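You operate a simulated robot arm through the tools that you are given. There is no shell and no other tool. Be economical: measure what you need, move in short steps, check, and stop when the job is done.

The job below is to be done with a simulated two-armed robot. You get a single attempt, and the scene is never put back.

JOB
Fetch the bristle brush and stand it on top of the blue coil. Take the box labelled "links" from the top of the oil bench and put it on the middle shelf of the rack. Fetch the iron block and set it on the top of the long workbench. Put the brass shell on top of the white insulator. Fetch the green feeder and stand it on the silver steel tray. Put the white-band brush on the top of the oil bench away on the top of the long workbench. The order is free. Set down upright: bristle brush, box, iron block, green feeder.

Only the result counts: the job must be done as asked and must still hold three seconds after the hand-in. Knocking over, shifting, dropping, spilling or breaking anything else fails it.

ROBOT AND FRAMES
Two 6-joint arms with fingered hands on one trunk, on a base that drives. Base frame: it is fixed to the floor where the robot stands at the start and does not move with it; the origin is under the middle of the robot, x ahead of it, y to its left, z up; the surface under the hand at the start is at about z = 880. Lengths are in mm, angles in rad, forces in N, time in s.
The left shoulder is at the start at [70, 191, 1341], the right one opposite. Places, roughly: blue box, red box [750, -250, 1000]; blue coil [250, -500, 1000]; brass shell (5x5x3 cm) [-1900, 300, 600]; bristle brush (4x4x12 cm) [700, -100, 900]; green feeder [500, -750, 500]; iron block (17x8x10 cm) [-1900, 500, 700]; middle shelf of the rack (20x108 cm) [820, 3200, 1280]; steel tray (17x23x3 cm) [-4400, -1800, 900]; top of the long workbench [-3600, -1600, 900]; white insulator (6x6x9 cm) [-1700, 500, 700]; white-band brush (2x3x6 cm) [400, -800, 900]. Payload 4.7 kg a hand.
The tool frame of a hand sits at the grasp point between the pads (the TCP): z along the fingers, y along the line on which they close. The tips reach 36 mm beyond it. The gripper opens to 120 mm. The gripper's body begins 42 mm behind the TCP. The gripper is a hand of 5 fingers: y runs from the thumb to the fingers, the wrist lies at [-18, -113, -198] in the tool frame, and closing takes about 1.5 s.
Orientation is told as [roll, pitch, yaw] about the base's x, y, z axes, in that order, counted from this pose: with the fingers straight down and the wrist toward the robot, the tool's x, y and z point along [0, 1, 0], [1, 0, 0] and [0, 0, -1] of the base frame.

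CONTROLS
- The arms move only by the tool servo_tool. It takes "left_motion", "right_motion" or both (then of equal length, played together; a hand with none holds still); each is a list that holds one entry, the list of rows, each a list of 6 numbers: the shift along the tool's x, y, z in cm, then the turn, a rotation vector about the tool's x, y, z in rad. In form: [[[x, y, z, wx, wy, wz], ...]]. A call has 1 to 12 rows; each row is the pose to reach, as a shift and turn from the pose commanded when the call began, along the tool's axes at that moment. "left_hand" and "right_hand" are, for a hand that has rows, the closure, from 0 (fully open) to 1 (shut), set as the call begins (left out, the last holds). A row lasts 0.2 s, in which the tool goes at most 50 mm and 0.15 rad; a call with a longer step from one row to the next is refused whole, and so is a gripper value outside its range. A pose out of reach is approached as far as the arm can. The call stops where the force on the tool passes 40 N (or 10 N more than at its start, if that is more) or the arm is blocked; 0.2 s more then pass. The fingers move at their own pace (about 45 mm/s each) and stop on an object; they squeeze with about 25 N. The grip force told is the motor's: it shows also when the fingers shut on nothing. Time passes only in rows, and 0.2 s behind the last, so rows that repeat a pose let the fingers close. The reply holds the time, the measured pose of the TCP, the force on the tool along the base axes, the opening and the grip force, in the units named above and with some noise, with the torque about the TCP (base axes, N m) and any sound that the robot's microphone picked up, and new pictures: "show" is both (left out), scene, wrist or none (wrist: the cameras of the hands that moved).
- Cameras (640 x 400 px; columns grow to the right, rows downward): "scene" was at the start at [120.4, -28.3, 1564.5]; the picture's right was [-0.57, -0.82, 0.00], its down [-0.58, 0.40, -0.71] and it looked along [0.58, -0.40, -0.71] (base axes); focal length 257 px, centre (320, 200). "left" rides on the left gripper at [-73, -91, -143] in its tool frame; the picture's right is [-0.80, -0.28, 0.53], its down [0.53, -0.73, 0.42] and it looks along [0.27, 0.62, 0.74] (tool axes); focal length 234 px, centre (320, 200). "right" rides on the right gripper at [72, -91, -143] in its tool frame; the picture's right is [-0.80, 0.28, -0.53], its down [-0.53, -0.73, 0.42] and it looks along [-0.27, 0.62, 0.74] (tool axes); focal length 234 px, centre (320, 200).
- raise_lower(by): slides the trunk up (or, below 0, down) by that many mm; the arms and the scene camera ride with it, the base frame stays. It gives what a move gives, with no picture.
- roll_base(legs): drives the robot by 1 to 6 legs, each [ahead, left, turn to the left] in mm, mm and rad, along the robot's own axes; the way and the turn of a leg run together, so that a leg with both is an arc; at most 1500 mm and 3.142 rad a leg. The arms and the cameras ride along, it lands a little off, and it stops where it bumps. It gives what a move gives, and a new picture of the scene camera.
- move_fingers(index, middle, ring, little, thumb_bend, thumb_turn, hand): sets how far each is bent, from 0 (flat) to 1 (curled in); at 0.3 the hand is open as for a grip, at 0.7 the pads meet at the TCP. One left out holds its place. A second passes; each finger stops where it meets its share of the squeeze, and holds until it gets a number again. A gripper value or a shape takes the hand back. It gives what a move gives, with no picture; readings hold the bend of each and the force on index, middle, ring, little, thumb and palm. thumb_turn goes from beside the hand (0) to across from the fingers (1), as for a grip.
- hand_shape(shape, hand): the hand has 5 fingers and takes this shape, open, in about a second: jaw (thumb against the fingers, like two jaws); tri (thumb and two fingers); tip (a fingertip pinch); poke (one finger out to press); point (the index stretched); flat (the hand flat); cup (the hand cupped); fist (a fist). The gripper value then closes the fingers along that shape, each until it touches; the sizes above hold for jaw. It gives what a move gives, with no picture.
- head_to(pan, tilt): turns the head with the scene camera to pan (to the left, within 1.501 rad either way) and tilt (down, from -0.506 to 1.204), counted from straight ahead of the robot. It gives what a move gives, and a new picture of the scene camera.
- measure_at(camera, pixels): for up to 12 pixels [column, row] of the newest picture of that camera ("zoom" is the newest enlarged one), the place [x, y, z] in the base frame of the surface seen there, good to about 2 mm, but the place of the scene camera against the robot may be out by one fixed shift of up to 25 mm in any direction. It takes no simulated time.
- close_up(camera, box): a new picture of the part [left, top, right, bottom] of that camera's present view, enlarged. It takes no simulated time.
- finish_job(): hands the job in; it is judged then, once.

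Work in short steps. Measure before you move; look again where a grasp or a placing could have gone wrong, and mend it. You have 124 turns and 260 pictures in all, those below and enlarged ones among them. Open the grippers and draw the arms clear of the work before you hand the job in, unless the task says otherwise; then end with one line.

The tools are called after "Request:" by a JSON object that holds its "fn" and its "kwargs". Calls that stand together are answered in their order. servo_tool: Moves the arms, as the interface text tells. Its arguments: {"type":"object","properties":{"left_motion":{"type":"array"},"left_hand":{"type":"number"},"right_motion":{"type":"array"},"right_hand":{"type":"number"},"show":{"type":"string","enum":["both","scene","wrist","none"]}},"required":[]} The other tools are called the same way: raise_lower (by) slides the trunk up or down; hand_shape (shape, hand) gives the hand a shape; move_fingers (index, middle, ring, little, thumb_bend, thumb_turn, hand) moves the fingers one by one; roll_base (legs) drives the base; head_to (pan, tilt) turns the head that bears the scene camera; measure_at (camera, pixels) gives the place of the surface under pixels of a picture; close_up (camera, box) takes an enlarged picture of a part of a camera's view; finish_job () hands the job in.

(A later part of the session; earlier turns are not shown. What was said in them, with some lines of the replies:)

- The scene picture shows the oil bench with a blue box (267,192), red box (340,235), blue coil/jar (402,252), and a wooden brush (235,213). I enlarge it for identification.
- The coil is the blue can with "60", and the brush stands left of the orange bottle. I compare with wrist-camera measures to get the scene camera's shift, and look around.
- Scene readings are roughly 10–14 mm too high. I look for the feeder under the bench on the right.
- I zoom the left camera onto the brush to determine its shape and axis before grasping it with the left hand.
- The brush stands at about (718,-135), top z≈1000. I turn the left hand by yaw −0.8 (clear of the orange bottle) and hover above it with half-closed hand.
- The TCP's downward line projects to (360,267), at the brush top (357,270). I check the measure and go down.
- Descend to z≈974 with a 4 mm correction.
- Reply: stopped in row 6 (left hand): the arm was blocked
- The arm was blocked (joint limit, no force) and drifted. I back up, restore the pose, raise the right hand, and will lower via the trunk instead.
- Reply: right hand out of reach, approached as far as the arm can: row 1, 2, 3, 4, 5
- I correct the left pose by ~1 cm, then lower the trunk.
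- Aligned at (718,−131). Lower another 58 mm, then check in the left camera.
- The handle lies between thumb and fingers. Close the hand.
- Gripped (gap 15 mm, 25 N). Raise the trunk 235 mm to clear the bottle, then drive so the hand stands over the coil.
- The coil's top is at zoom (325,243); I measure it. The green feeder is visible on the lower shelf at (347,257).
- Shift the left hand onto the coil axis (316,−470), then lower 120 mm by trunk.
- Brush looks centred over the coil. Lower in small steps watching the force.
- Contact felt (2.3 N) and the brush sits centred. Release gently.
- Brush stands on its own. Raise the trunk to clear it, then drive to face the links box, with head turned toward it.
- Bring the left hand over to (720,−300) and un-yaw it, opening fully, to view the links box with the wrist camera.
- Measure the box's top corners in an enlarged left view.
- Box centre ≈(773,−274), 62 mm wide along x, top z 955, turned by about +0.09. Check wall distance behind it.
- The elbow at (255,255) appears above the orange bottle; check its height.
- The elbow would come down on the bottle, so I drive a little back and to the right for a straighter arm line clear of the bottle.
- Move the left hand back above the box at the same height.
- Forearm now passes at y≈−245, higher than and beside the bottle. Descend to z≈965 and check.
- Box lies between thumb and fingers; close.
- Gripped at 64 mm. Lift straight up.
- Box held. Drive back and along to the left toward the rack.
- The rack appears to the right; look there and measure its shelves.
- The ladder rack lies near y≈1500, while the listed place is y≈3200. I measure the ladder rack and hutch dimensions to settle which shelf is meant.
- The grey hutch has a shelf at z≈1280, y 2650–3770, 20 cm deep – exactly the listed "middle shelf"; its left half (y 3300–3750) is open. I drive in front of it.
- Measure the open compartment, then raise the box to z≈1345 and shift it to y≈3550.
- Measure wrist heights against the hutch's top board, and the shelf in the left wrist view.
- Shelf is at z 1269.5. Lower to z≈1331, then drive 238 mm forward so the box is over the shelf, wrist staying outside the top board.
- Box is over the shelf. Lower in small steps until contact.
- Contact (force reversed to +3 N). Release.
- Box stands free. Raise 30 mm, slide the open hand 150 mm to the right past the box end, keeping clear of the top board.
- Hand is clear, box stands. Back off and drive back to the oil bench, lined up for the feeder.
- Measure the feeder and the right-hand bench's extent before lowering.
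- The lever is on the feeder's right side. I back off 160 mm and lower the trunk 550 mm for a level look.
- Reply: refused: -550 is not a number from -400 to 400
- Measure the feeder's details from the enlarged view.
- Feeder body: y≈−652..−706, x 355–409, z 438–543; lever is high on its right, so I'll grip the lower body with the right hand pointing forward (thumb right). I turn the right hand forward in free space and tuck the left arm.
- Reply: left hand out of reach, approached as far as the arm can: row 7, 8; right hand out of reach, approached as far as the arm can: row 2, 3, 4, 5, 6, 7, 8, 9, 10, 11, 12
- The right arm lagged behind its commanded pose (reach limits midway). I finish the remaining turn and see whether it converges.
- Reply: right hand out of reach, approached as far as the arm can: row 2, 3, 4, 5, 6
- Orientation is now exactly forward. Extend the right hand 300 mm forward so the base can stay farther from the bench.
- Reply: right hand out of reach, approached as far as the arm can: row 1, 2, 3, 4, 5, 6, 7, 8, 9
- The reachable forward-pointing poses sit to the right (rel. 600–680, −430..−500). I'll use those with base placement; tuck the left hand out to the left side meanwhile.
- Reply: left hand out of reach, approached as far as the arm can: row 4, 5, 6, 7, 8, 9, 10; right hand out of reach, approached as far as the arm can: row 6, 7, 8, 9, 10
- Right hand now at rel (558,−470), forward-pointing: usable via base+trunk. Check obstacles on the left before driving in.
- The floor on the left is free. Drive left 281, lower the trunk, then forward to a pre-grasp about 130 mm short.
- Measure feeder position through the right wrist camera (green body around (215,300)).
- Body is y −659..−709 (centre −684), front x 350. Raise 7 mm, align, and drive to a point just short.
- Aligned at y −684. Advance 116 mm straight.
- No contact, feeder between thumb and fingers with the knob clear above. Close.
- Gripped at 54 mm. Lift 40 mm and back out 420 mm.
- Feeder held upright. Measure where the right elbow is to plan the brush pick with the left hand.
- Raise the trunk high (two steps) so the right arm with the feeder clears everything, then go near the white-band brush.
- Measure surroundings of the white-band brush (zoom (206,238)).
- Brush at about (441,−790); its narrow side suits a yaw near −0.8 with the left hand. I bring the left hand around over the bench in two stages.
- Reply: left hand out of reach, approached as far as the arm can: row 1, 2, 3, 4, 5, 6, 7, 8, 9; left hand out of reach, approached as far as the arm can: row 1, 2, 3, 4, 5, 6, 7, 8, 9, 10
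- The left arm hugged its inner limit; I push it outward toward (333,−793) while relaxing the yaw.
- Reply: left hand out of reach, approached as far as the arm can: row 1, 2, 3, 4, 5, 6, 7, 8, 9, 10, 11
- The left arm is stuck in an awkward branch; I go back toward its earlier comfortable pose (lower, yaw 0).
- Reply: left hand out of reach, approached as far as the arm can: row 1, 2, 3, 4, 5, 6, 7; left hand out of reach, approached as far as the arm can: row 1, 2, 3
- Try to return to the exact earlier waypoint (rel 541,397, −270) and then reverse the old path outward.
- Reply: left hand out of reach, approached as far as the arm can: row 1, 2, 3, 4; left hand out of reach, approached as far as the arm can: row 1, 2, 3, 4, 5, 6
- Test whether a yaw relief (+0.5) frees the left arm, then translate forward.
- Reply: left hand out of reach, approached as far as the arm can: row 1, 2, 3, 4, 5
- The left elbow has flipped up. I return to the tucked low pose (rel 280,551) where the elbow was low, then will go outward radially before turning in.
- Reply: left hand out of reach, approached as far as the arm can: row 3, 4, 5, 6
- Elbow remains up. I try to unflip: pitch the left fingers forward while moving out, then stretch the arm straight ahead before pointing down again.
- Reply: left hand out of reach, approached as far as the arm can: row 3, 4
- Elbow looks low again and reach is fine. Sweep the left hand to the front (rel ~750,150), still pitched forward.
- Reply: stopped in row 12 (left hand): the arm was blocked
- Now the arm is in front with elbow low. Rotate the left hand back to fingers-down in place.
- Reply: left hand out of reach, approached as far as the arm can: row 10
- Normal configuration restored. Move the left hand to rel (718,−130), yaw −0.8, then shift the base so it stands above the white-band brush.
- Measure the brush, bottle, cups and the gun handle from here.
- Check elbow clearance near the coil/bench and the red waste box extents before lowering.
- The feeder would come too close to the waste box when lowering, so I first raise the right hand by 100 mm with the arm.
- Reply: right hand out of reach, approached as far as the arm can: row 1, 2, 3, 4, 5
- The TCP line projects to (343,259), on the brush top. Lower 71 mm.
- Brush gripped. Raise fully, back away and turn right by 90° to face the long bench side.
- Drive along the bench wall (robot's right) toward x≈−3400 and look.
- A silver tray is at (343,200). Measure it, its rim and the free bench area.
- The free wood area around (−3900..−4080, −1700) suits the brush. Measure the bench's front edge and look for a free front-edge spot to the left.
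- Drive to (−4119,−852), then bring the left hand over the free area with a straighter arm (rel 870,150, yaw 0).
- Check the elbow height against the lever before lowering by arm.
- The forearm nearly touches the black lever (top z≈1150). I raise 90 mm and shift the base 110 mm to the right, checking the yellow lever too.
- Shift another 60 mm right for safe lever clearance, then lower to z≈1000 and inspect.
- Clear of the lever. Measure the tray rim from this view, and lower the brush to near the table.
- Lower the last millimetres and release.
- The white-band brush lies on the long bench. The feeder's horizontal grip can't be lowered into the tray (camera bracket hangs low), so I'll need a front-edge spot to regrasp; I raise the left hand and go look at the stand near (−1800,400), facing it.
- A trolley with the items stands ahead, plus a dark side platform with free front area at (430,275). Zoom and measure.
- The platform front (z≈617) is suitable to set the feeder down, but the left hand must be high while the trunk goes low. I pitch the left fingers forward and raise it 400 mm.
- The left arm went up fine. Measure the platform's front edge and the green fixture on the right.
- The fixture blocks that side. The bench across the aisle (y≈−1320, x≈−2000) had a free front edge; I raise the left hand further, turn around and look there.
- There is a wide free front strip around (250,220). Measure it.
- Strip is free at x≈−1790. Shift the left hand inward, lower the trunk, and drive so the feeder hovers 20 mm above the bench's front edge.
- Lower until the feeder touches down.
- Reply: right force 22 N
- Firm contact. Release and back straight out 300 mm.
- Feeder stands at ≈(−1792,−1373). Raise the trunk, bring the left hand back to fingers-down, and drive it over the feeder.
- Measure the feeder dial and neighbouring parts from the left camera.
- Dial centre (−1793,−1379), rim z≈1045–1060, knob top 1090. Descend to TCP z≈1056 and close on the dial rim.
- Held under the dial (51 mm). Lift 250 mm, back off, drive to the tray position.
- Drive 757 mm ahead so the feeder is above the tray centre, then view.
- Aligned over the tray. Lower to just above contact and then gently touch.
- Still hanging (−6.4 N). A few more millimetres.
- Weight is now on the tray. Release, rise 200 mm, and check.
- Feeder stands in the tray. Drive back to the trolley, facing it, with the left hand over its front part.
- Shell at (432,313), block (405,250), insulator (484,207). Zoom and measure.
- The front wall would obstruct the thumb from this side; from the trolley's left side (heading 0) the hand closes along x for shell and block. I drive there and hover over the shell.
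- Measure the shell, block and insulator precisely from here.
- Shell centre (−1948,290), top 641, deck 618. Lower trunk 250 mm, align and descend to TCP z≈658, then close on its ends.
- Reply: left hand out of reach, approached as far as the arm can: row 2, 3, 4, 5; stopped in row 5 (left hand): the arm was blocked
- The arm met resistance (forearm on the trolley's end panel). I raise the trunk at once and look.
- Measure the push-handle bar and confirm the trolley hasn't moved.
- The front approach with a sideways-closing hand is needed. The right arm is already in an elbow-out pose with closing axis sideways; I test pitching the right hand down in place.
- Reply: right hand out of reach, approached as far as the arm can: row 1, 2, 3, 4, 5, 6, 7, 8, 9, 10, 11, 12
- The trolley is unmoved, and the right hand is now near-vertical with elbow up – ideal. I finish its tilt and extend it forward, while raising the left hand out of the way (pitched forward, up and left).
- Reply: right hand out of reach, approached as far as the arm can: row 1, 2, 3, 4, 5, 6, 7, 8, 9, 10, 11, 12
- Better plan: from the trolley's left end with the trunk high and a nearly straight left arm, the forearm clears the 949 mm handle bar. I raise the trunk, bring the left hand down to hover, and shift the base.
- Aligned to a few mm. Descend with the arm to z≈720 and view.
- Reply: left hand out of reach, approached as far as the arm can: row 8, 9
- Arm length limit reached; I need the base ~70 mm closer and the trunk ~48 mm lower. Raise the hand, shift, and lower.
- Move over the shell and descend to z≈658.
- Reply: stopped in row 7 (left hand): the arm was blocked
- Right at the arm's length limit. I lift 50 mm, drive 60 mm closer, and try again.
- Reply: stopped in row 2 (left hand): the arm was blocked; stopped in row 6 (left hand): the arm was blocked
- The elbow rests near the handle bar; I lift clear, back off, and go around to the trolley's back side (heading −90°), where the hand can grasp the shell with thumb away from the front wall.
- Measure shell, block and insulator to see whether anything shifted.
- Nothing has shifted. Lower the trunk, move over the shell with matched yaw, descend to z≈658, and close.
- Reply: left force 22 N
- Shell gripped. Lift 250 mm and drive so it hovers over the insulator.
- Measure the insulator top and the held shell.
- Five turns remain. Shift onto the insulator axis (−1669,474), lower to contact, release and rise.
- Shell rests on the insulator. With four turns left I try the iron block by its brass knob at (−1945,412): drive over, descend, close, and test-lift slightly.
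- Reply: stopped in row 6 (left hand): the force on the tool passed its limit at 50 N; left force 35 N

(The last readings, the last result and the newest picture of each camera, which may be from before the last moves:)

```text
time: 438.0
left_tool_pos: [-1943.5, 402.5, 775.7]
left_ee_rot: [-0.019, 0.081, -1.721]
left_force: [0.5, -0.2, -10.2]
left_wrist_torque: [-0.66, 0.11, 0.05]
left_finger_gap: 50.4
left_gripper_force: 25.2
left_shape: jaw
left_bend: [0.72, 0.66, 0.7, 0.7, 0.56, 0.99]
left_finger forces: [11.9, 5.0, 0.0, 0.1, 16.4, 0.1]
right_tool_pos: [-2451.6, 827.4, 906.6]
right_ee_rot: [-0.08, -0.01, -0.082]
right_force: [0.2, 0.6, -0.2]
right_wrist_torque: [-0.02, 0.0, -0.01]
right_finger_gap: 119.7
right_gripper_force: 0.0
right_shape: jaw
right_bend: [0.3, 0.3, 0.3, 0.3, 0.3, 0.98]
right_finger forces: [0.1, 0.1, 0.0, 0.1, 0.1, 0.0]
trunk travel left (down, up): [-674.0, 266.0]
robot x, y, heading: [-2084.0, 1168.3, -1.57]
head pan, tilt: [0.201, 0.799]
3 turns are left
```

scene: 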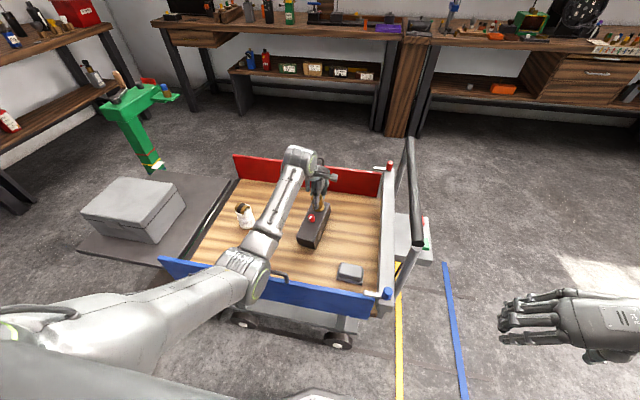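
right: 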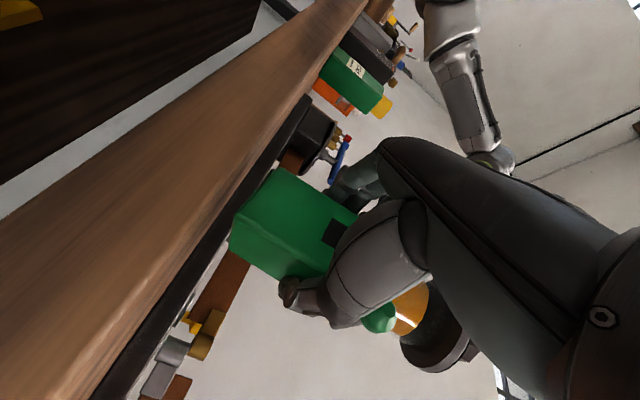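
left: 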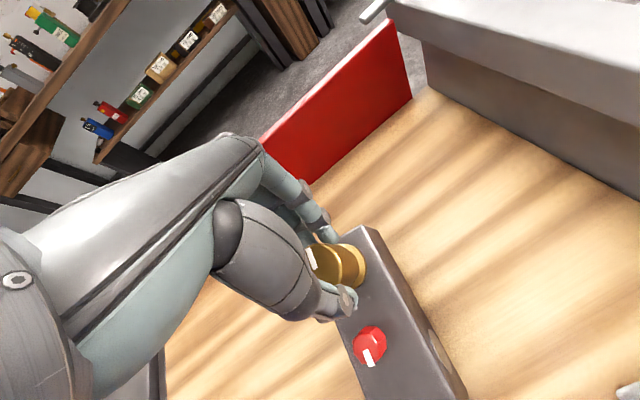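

The knob grip holds (10 N on the hand). Lift high, drive around the trolley to the long bench's free area.

Request:
{"fn": "servo_tool", "kwargs": {"left_motion": [[[0, 0, -2, 0, 0, 0], [0, 0, -4, 0, 0, 0], [0, 0, -7, 0, 0, 0], [0, 0, -10, 0, 0, 0], [1.5, 0, -13, 0, 0, 0], [3, 0, -16, 0, 0, 0], [4.5, 0, -18, 0, 0, 0], [6, 0, -20, 0, 0, 0]]], "show": "wrist"}}

Request:
{"fn": "raise_lower", "kwargs": {"by": 262}}

Request:
{"fn": "roll_base", "kwargs": {"legs": [[0, -900, 0], [1500, 0, 0], [0, -1281, 0], [687, 0, 0]]}}

Request:
{"fn": "servo_tool", "kwargs": {"left_motion": [[[0, 0, 0, 0, 0, 0]]], "show": "both"}}

```text
time: 439.8
left_tool_pos: [-1882.3, 378.7, 976.7]
left_ee_rot: [-0.02, 0.08, -1.721]
left_force: [0.4, 0.0, -10.9]
left_wrist_torque: [-0.67, 0.12, -0.07]
left_finger_gap: 50.1
left_gripper_force: 24.1
left_shape: jaw
left_bend: [0.72, 0.66, 0.7, 0.7, 0.56, 0.99]
left_finger forces: [10.2, 6.3, 0.0, 0.0, 16.3, 0.0]
right_tool_pos: [-2450.4, 828.1, 908.2]
right_ee_rot: [-0.081, -0.009, -0.084]
right_force: [-0.4, 0.3, 0.3]
right_wrist_torque: [-0.01, 0.03, 0.0]
right_finger_gap: 120.0
right_gripper_force: 0.0
right_shape: jaw
right_bend: [0.3, 0.3, 0.3, 0.3, 0.3, 0.98]
right_finger forces: [0.0, 0.0, 0.1, 0.0, 0.0, 0.0]
trunk travel left (down, up): [-674.0, 266.0]
robot x, y, heading: [-2086.8, 1173.6, -1.573]
head pan, tilt: [0.201, 0.799]
```

left: 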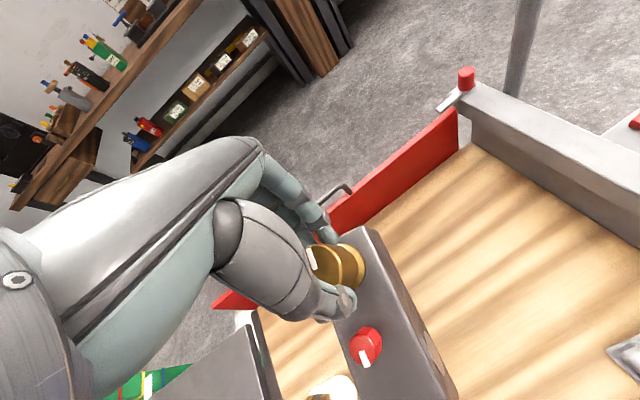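

```text
time: 442.4
left_tool_pos: [-1883.4, 377.7, 1237.7]
left_ee_rot: [-0.017, 0.077, -1.721]
left_force: [-0.8, 0.9, -10.4]
left_wrist_torque: [-0.54, 0.07, 0.01]
left_finger_gap: 50.0
left_gripper_force: 25.0
left_shape: jaw
left_bend: [0.72, 0.66, 0.7, 0.7, 0.56, 0.99]
left_finger forces: [10.3, 4.9, 0.0, 0.1, 15.9, 0.0]
right_tool_pos: [-2451.4, 827.0, 1169.6]
right_ee_rot: [-0.08, -0.009, -0.083]
right_force: [-0.6, 0.3, -0.3]
right_wrist_torque: [-0.03, 0.02, -0.01]
right_finger_gap: 120.0
right_gripper_force: 0.1
right_shape: jaw
right_bend: [0.3, 0.3, 0.3, 0.3, 0.3, 0.98]
right_finger forces: [0.0, 0.1, 0.2, 0.0, 0.0, 0.1]
trunk travel left (down, up): [-936.0, 4.0]
robot x, y, heading: [-2088.0, 1171.4, -1.572]
head pan, tilt: [0.201, 0.799]
```

```text
time: 463.7
left_tool_pos: [-4059.7, -1814.0, 1239.8]
left_ee_rot: [-0.016, 0.079, -1.716]
left_force: [-1.2, -0.2, -10.5]
left_wrist_torque: [-0.58, 0.09, -0.02]
left_finger_gap: 50.2
left_gripper_force: 24.8
left_shape: jaw
left_bend: [0.72, 0.66, 0.7, 0.7, 0.56, 0.99]
left_finger forces: [9.9, 5.3, 0.0, 0.0, 15.6, 0.0]
right_tool_pos: [-4630.3, -1367.1, 1169.8]
right_ee_rot: [-0.082, -0.009, -0.075]
right_force: [0.0, 0.1, 0.3]
right_wrist_torque: [-0.01, 0.02, -0.01]
right_finger_gap: 120.1
right_gripper_force: 0.2
right_shape: jaw
right_bend: [0.3, 0.3, 0.3, 0.3, 0.3, 0.98]
right_finger forces: [0.0, 0.0, 0.0, 0.0, 0.1, 0.0]
trunk travel left (down, up): [-936.0, 4.0]
robot x, y, heading: [-4265.3, -1027.4, -1.571]
head pan, tilt: [0.201, 0.799]
```

scene: 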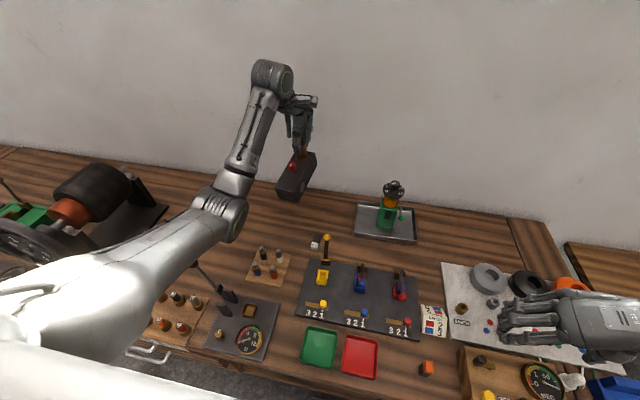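

```text
time: 464.1
left_tool_pos: [-4058.5, -1814.5, 1237.9]
left_ee_rot: [-0.019, 0.081, -1.715]
left_force: [-1.0, -0.6, -10.7]
left_wrist_torque: [-0.54, 0.1, 0.0]
left_finger_gap: 50.3
left_gripper_force: 24.3
left_shape: jaw
left_bend: [0.72, 0.66, 0.7, 0.7, 0.56, 0.99]
left_finger forces: [9.9, 5.5, 0.0, 0.1, 15.7, 0.0]
right_tool_pos: [-4630.3, -1368.7, 1168.8]
right_ee_rot: [-0.081, -0.009, -0.076]
right_force: [-0.8, -0.1, 0.3]
right_wrist_torque: [-0.01, 0.01, 0.02]
right_finger_gap: 119.8
right_gripper_force: 0.0
right_shape: jaw
right_bend: [0.3, 0.3, 0.3, 0.3, 0.3, 0.98]
right_finger forces: [0.0, 0.0, 0.1, 0.1, 0.0, 0.1]
trunk travel left (down, up): [-936.0, 4.0]
robot x, y, heading: [-4265.1, -1024.7, -1.567]
head pan, tilt: [0.201, 0.799]
2 turns are left
```

scene: 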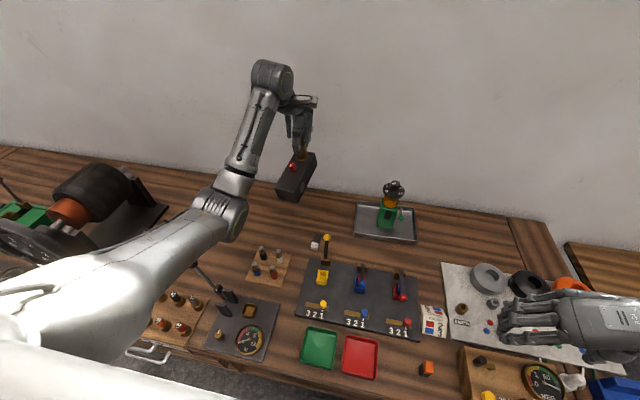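
left: 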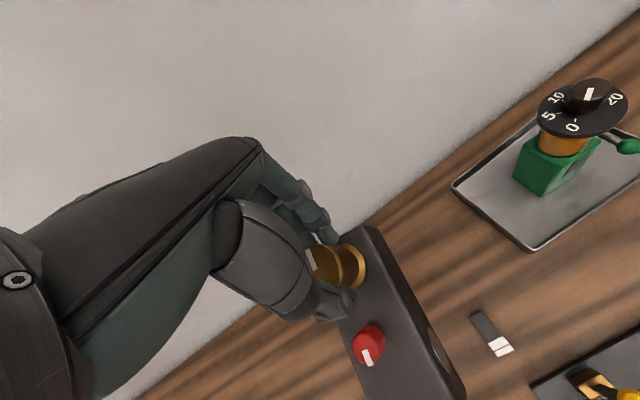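

The block hangs level enough over the free area. Lower until it is pressed flat (force stop), release, rise and back off.

Request:
{"fn": "servo_tool", "kwargs": {"left_motion": [[[0, 0, 4, 0, 0, 0], [0, 0, 8, 0, 0, 0], [0, 0, 12, 0, 0, 0], [0, 0, 15, 0, 0, 0], [0, 0, 16.5, 0, 0, 0]]], "show": "none"}}

Request:
{"fn": "servo_tool", "kwargs": {"left_motion": [[[0, 0, 0.7, 0, 0, 0], [0, 0, 1.4, 0, 0, 0], [0, 0, 2.1, 0, 0, 0], [0, 0, 2.8, 0, 0, 0], [0, 0, 3.5, 0, 0, 0], [0, 0, 4.2, 0, 0, 0], [0, 0, 4.8, 0, 0, 0], [0, 0, 5.4, 0, 0, 0], [0, 0, 6, 0, 0, 0], [0, 0, 6.6, 0, 0, 0]]], "show": "none"}}

Request:
{"fn": "servo_tool", "kwargs": {"left_motion": [[[0, 0, 0, 0, 0, 0], [0, 0, 0, 0, 0, 0], [0, 0, 0, 0, 0, 0], [0, 0, 0, 0, 0, 0], [0, 0, 0, 0, 0, 0], [0, 0, -1, 0, 0, 0], [0, 0, -3, 0, 0, 0], [0, 0, -6, 0, 0, 0], [0, 0, -10, 0, 0, 0], [0, 0, -14, 0, 0, 0], [0, 0, -18, 0, 0, 0], [0, 0, -22, 0, 0, 0]]], "left_hand": 0.38, "show": "both"}}

Request:
{"fn": "roll_base", "kwargs": {"legs": [[-350, 0, 0]]}}

```text
time: 465.3
left_tool_pos: [-4059.0, -1801.7, 1072.5]
left_ee_rot: [-0.017, 0.08, -1.716]
left_force: [0.1, -0.6, -10.3]
left_wrist_torque: [-0.57, 0.12, -0.01]
left_finger_gap: 50.2
left_gripper_force: 24.8
left_shape: jaw
left_bend: [0.72, 0.66, 0.7, 0.7, 0.56, 0.99]
left_finger forces: [10.2, 5.5, 0.0, 0.1, 15.5, 0.1]
right_tool_pos: [-4631.0, -1369.6, 1169.6]
right_ee_rot: [-0.08, -0.009, -0.078]
right_force: [0.5, -0.9, -0.1]
right_wrist_torque: [-0.03, -0.01, 0.02]
right_finger_gap: 120.1
right_gripper_force: 0.1
right_shape: jaw
right_bend: [0.3, 0.3, 0.3, 0.3, 0.3, 0.98]
right_finger forces: [0.0, 0.0, 0.0, 0.1, 0.1, 0.1]
trunk travel left (down, up): [-936.0, 4.0]
robot x, y, heading: [-4268.9, -1027.8, -1.57]
head pan, tilt: [0.201, 0.799]
```

```text
time: 467.5
left_tool_pos: [-4062.0, -1796.7, 1008.1]
left_ee_rot: [-0.017, 0.08, -1.715]
left_force: [0.0, -2.2, -4.0]
left_wrist_torque: [0.16, 0.01, -0.02]
left_finger_gap: 45.8
left_gripper_force: 25.0
left_shape: jaw
left_bend: [0.72, 0.65, 0.7, 0.7, 0.59, 0.99]
left_finger forces: [8.1, 5.1, 0.0, 0.1, 10.6, 0.0]
right_tool_pos: [-4630.7, -1368.4, 1170.6]
right_ee_rot: [-0.08, -0.009, -0.075]
right_force: [-0.8, -0.3, 0.5]
right_wrist_torque: [0.02, 0.0, 0.01]
right_finger_gap: 119.8
right_gripper_force: 0.0
right_shape: jaw
right_bend: [0.3, 0.3, 0.3, 0.3, 0.3, 0.98]
right_finger forces: [0.1, 0.0, 0.0, 0.0, 0.1, 0.0]
trunk travel left (down, up): [-936.0, 4.0]
robot x, y, heading: [-4265.1, -1023.3, -1.567]
head pan, tilt: [0.201, 0.799]
```

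```text
time: 470.1
left_tool_pos: [-4061.5, -1811.3, 1228.9]
left_ee_rot: [-0.017, 0.079, -1.713]
left_force: [0.0, 0.3, -0.1]
left_wrist_torque: [-0.05, 0.02, 0.0]
left_finger_gap: 74.3
left_gripper_force: 0.1
left_shape: jaw
left_bend: [0.28, 0.4, 0.37, 0.43, 0.65, 1.0]
left_finger forces: [0.0, 0.0, 0.0, 0.1, 0.0, 0.0]
right_tool_pos: [-4630.1, -1365.8, 1170.9]
right_ee_rot: [-0.082, -0.008, -0.078]
right_force: [0.0, 0.6, -0.1]
right_wrist_torque: [0.0, -0.01, 0.0]
right_finger_gap: 120.0
right_gripper_force: 0.1
right_shape: jaw
right_bend: [0.3, 0.3, 0.3, 0.3, 0.3, 0.98]
right_finger forces: [0.0, 0.0, 0.0, 0.0, 0.0, 0.0]
trunk travel left (down, up): [-936.0, 4.0]
robot x, y, heading: [-4268.5, -1023.0, -1.571]
head pan, tilt: [0.201, 0.799]
```

scene: 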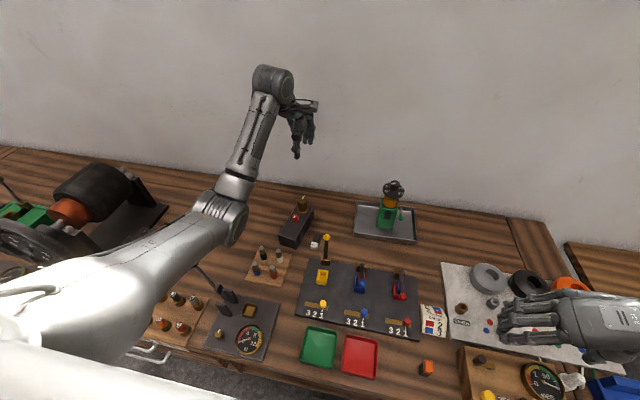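
left: 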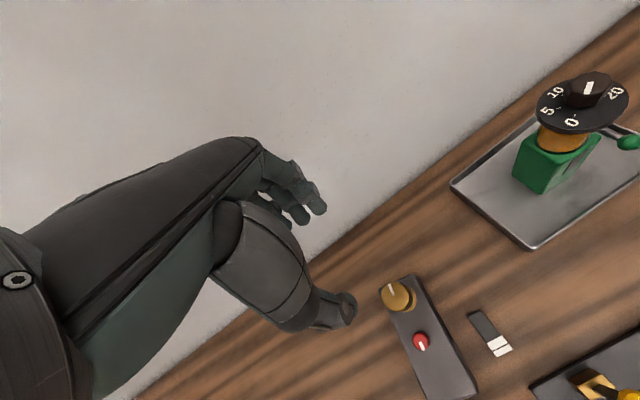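

```text
time: 472.3
left_tool_pos: [-4062.0, -1464.6, 1227.4]
left_ee_rot: [-0.017, 0.077, -1.715]
left_force: [0.2, -1.1, -0.8]
left_wrist_torque: [0.03, -0.04, -0.04]
left_finger_gap: 74.1
left_gripper_force: 0.0
left_shape: jaw
left_bend: [0.28, 0.4, 0.37, 0.43, 0.65, 1.0]
left_finger forces: [0.0, 0.1, 0.0, 0.0, 0.0, 0.0]
right_tool_pos: [-4631.7, -1019.5, 1168.7]
right_ee_rot: [-0.079, -0.009, -0.078]
right_force: [0.2, -0.7, -0.6]
right_wrist_torque: [-0.01, -0.01, 0.01]
right_finger_gap: 120.0
right_gripper_force: 0.1
right_shape: jaw
right_bend: [0.3, 0.3, 0.3, 0.3, 0.3, 0.98]
right_finger forces: [0.0, 0.0, 0.0, 0.1, 0.0, 0.0]
trunk travel left (down, up): [-936.0, 4.0]
robot x, y, heading: [-4271.2, -670.6, -1.566]
head pan, tilt: [0.201, 0.799]
1 turns are left
```

scene: 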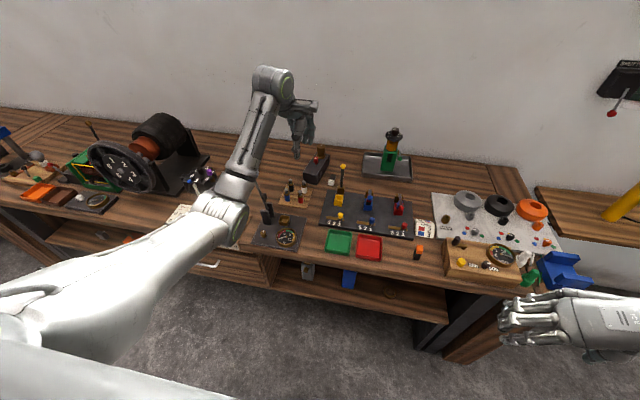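

The iron block stands flat on the long bench beside the white-band brush, the feeder is in the tray, and both hands are clear. I hand the job in.

Request:
{"fn": "finish_job", "kwargs": {}}

```text
The job is handed in.
```

All six placements were carried out and the job is handed in; the white-band brush is lying on its side on the long bench, and my left arm pressed on the trolley's end while I went for the shell, but later measurements showed the shell and block had not moved.
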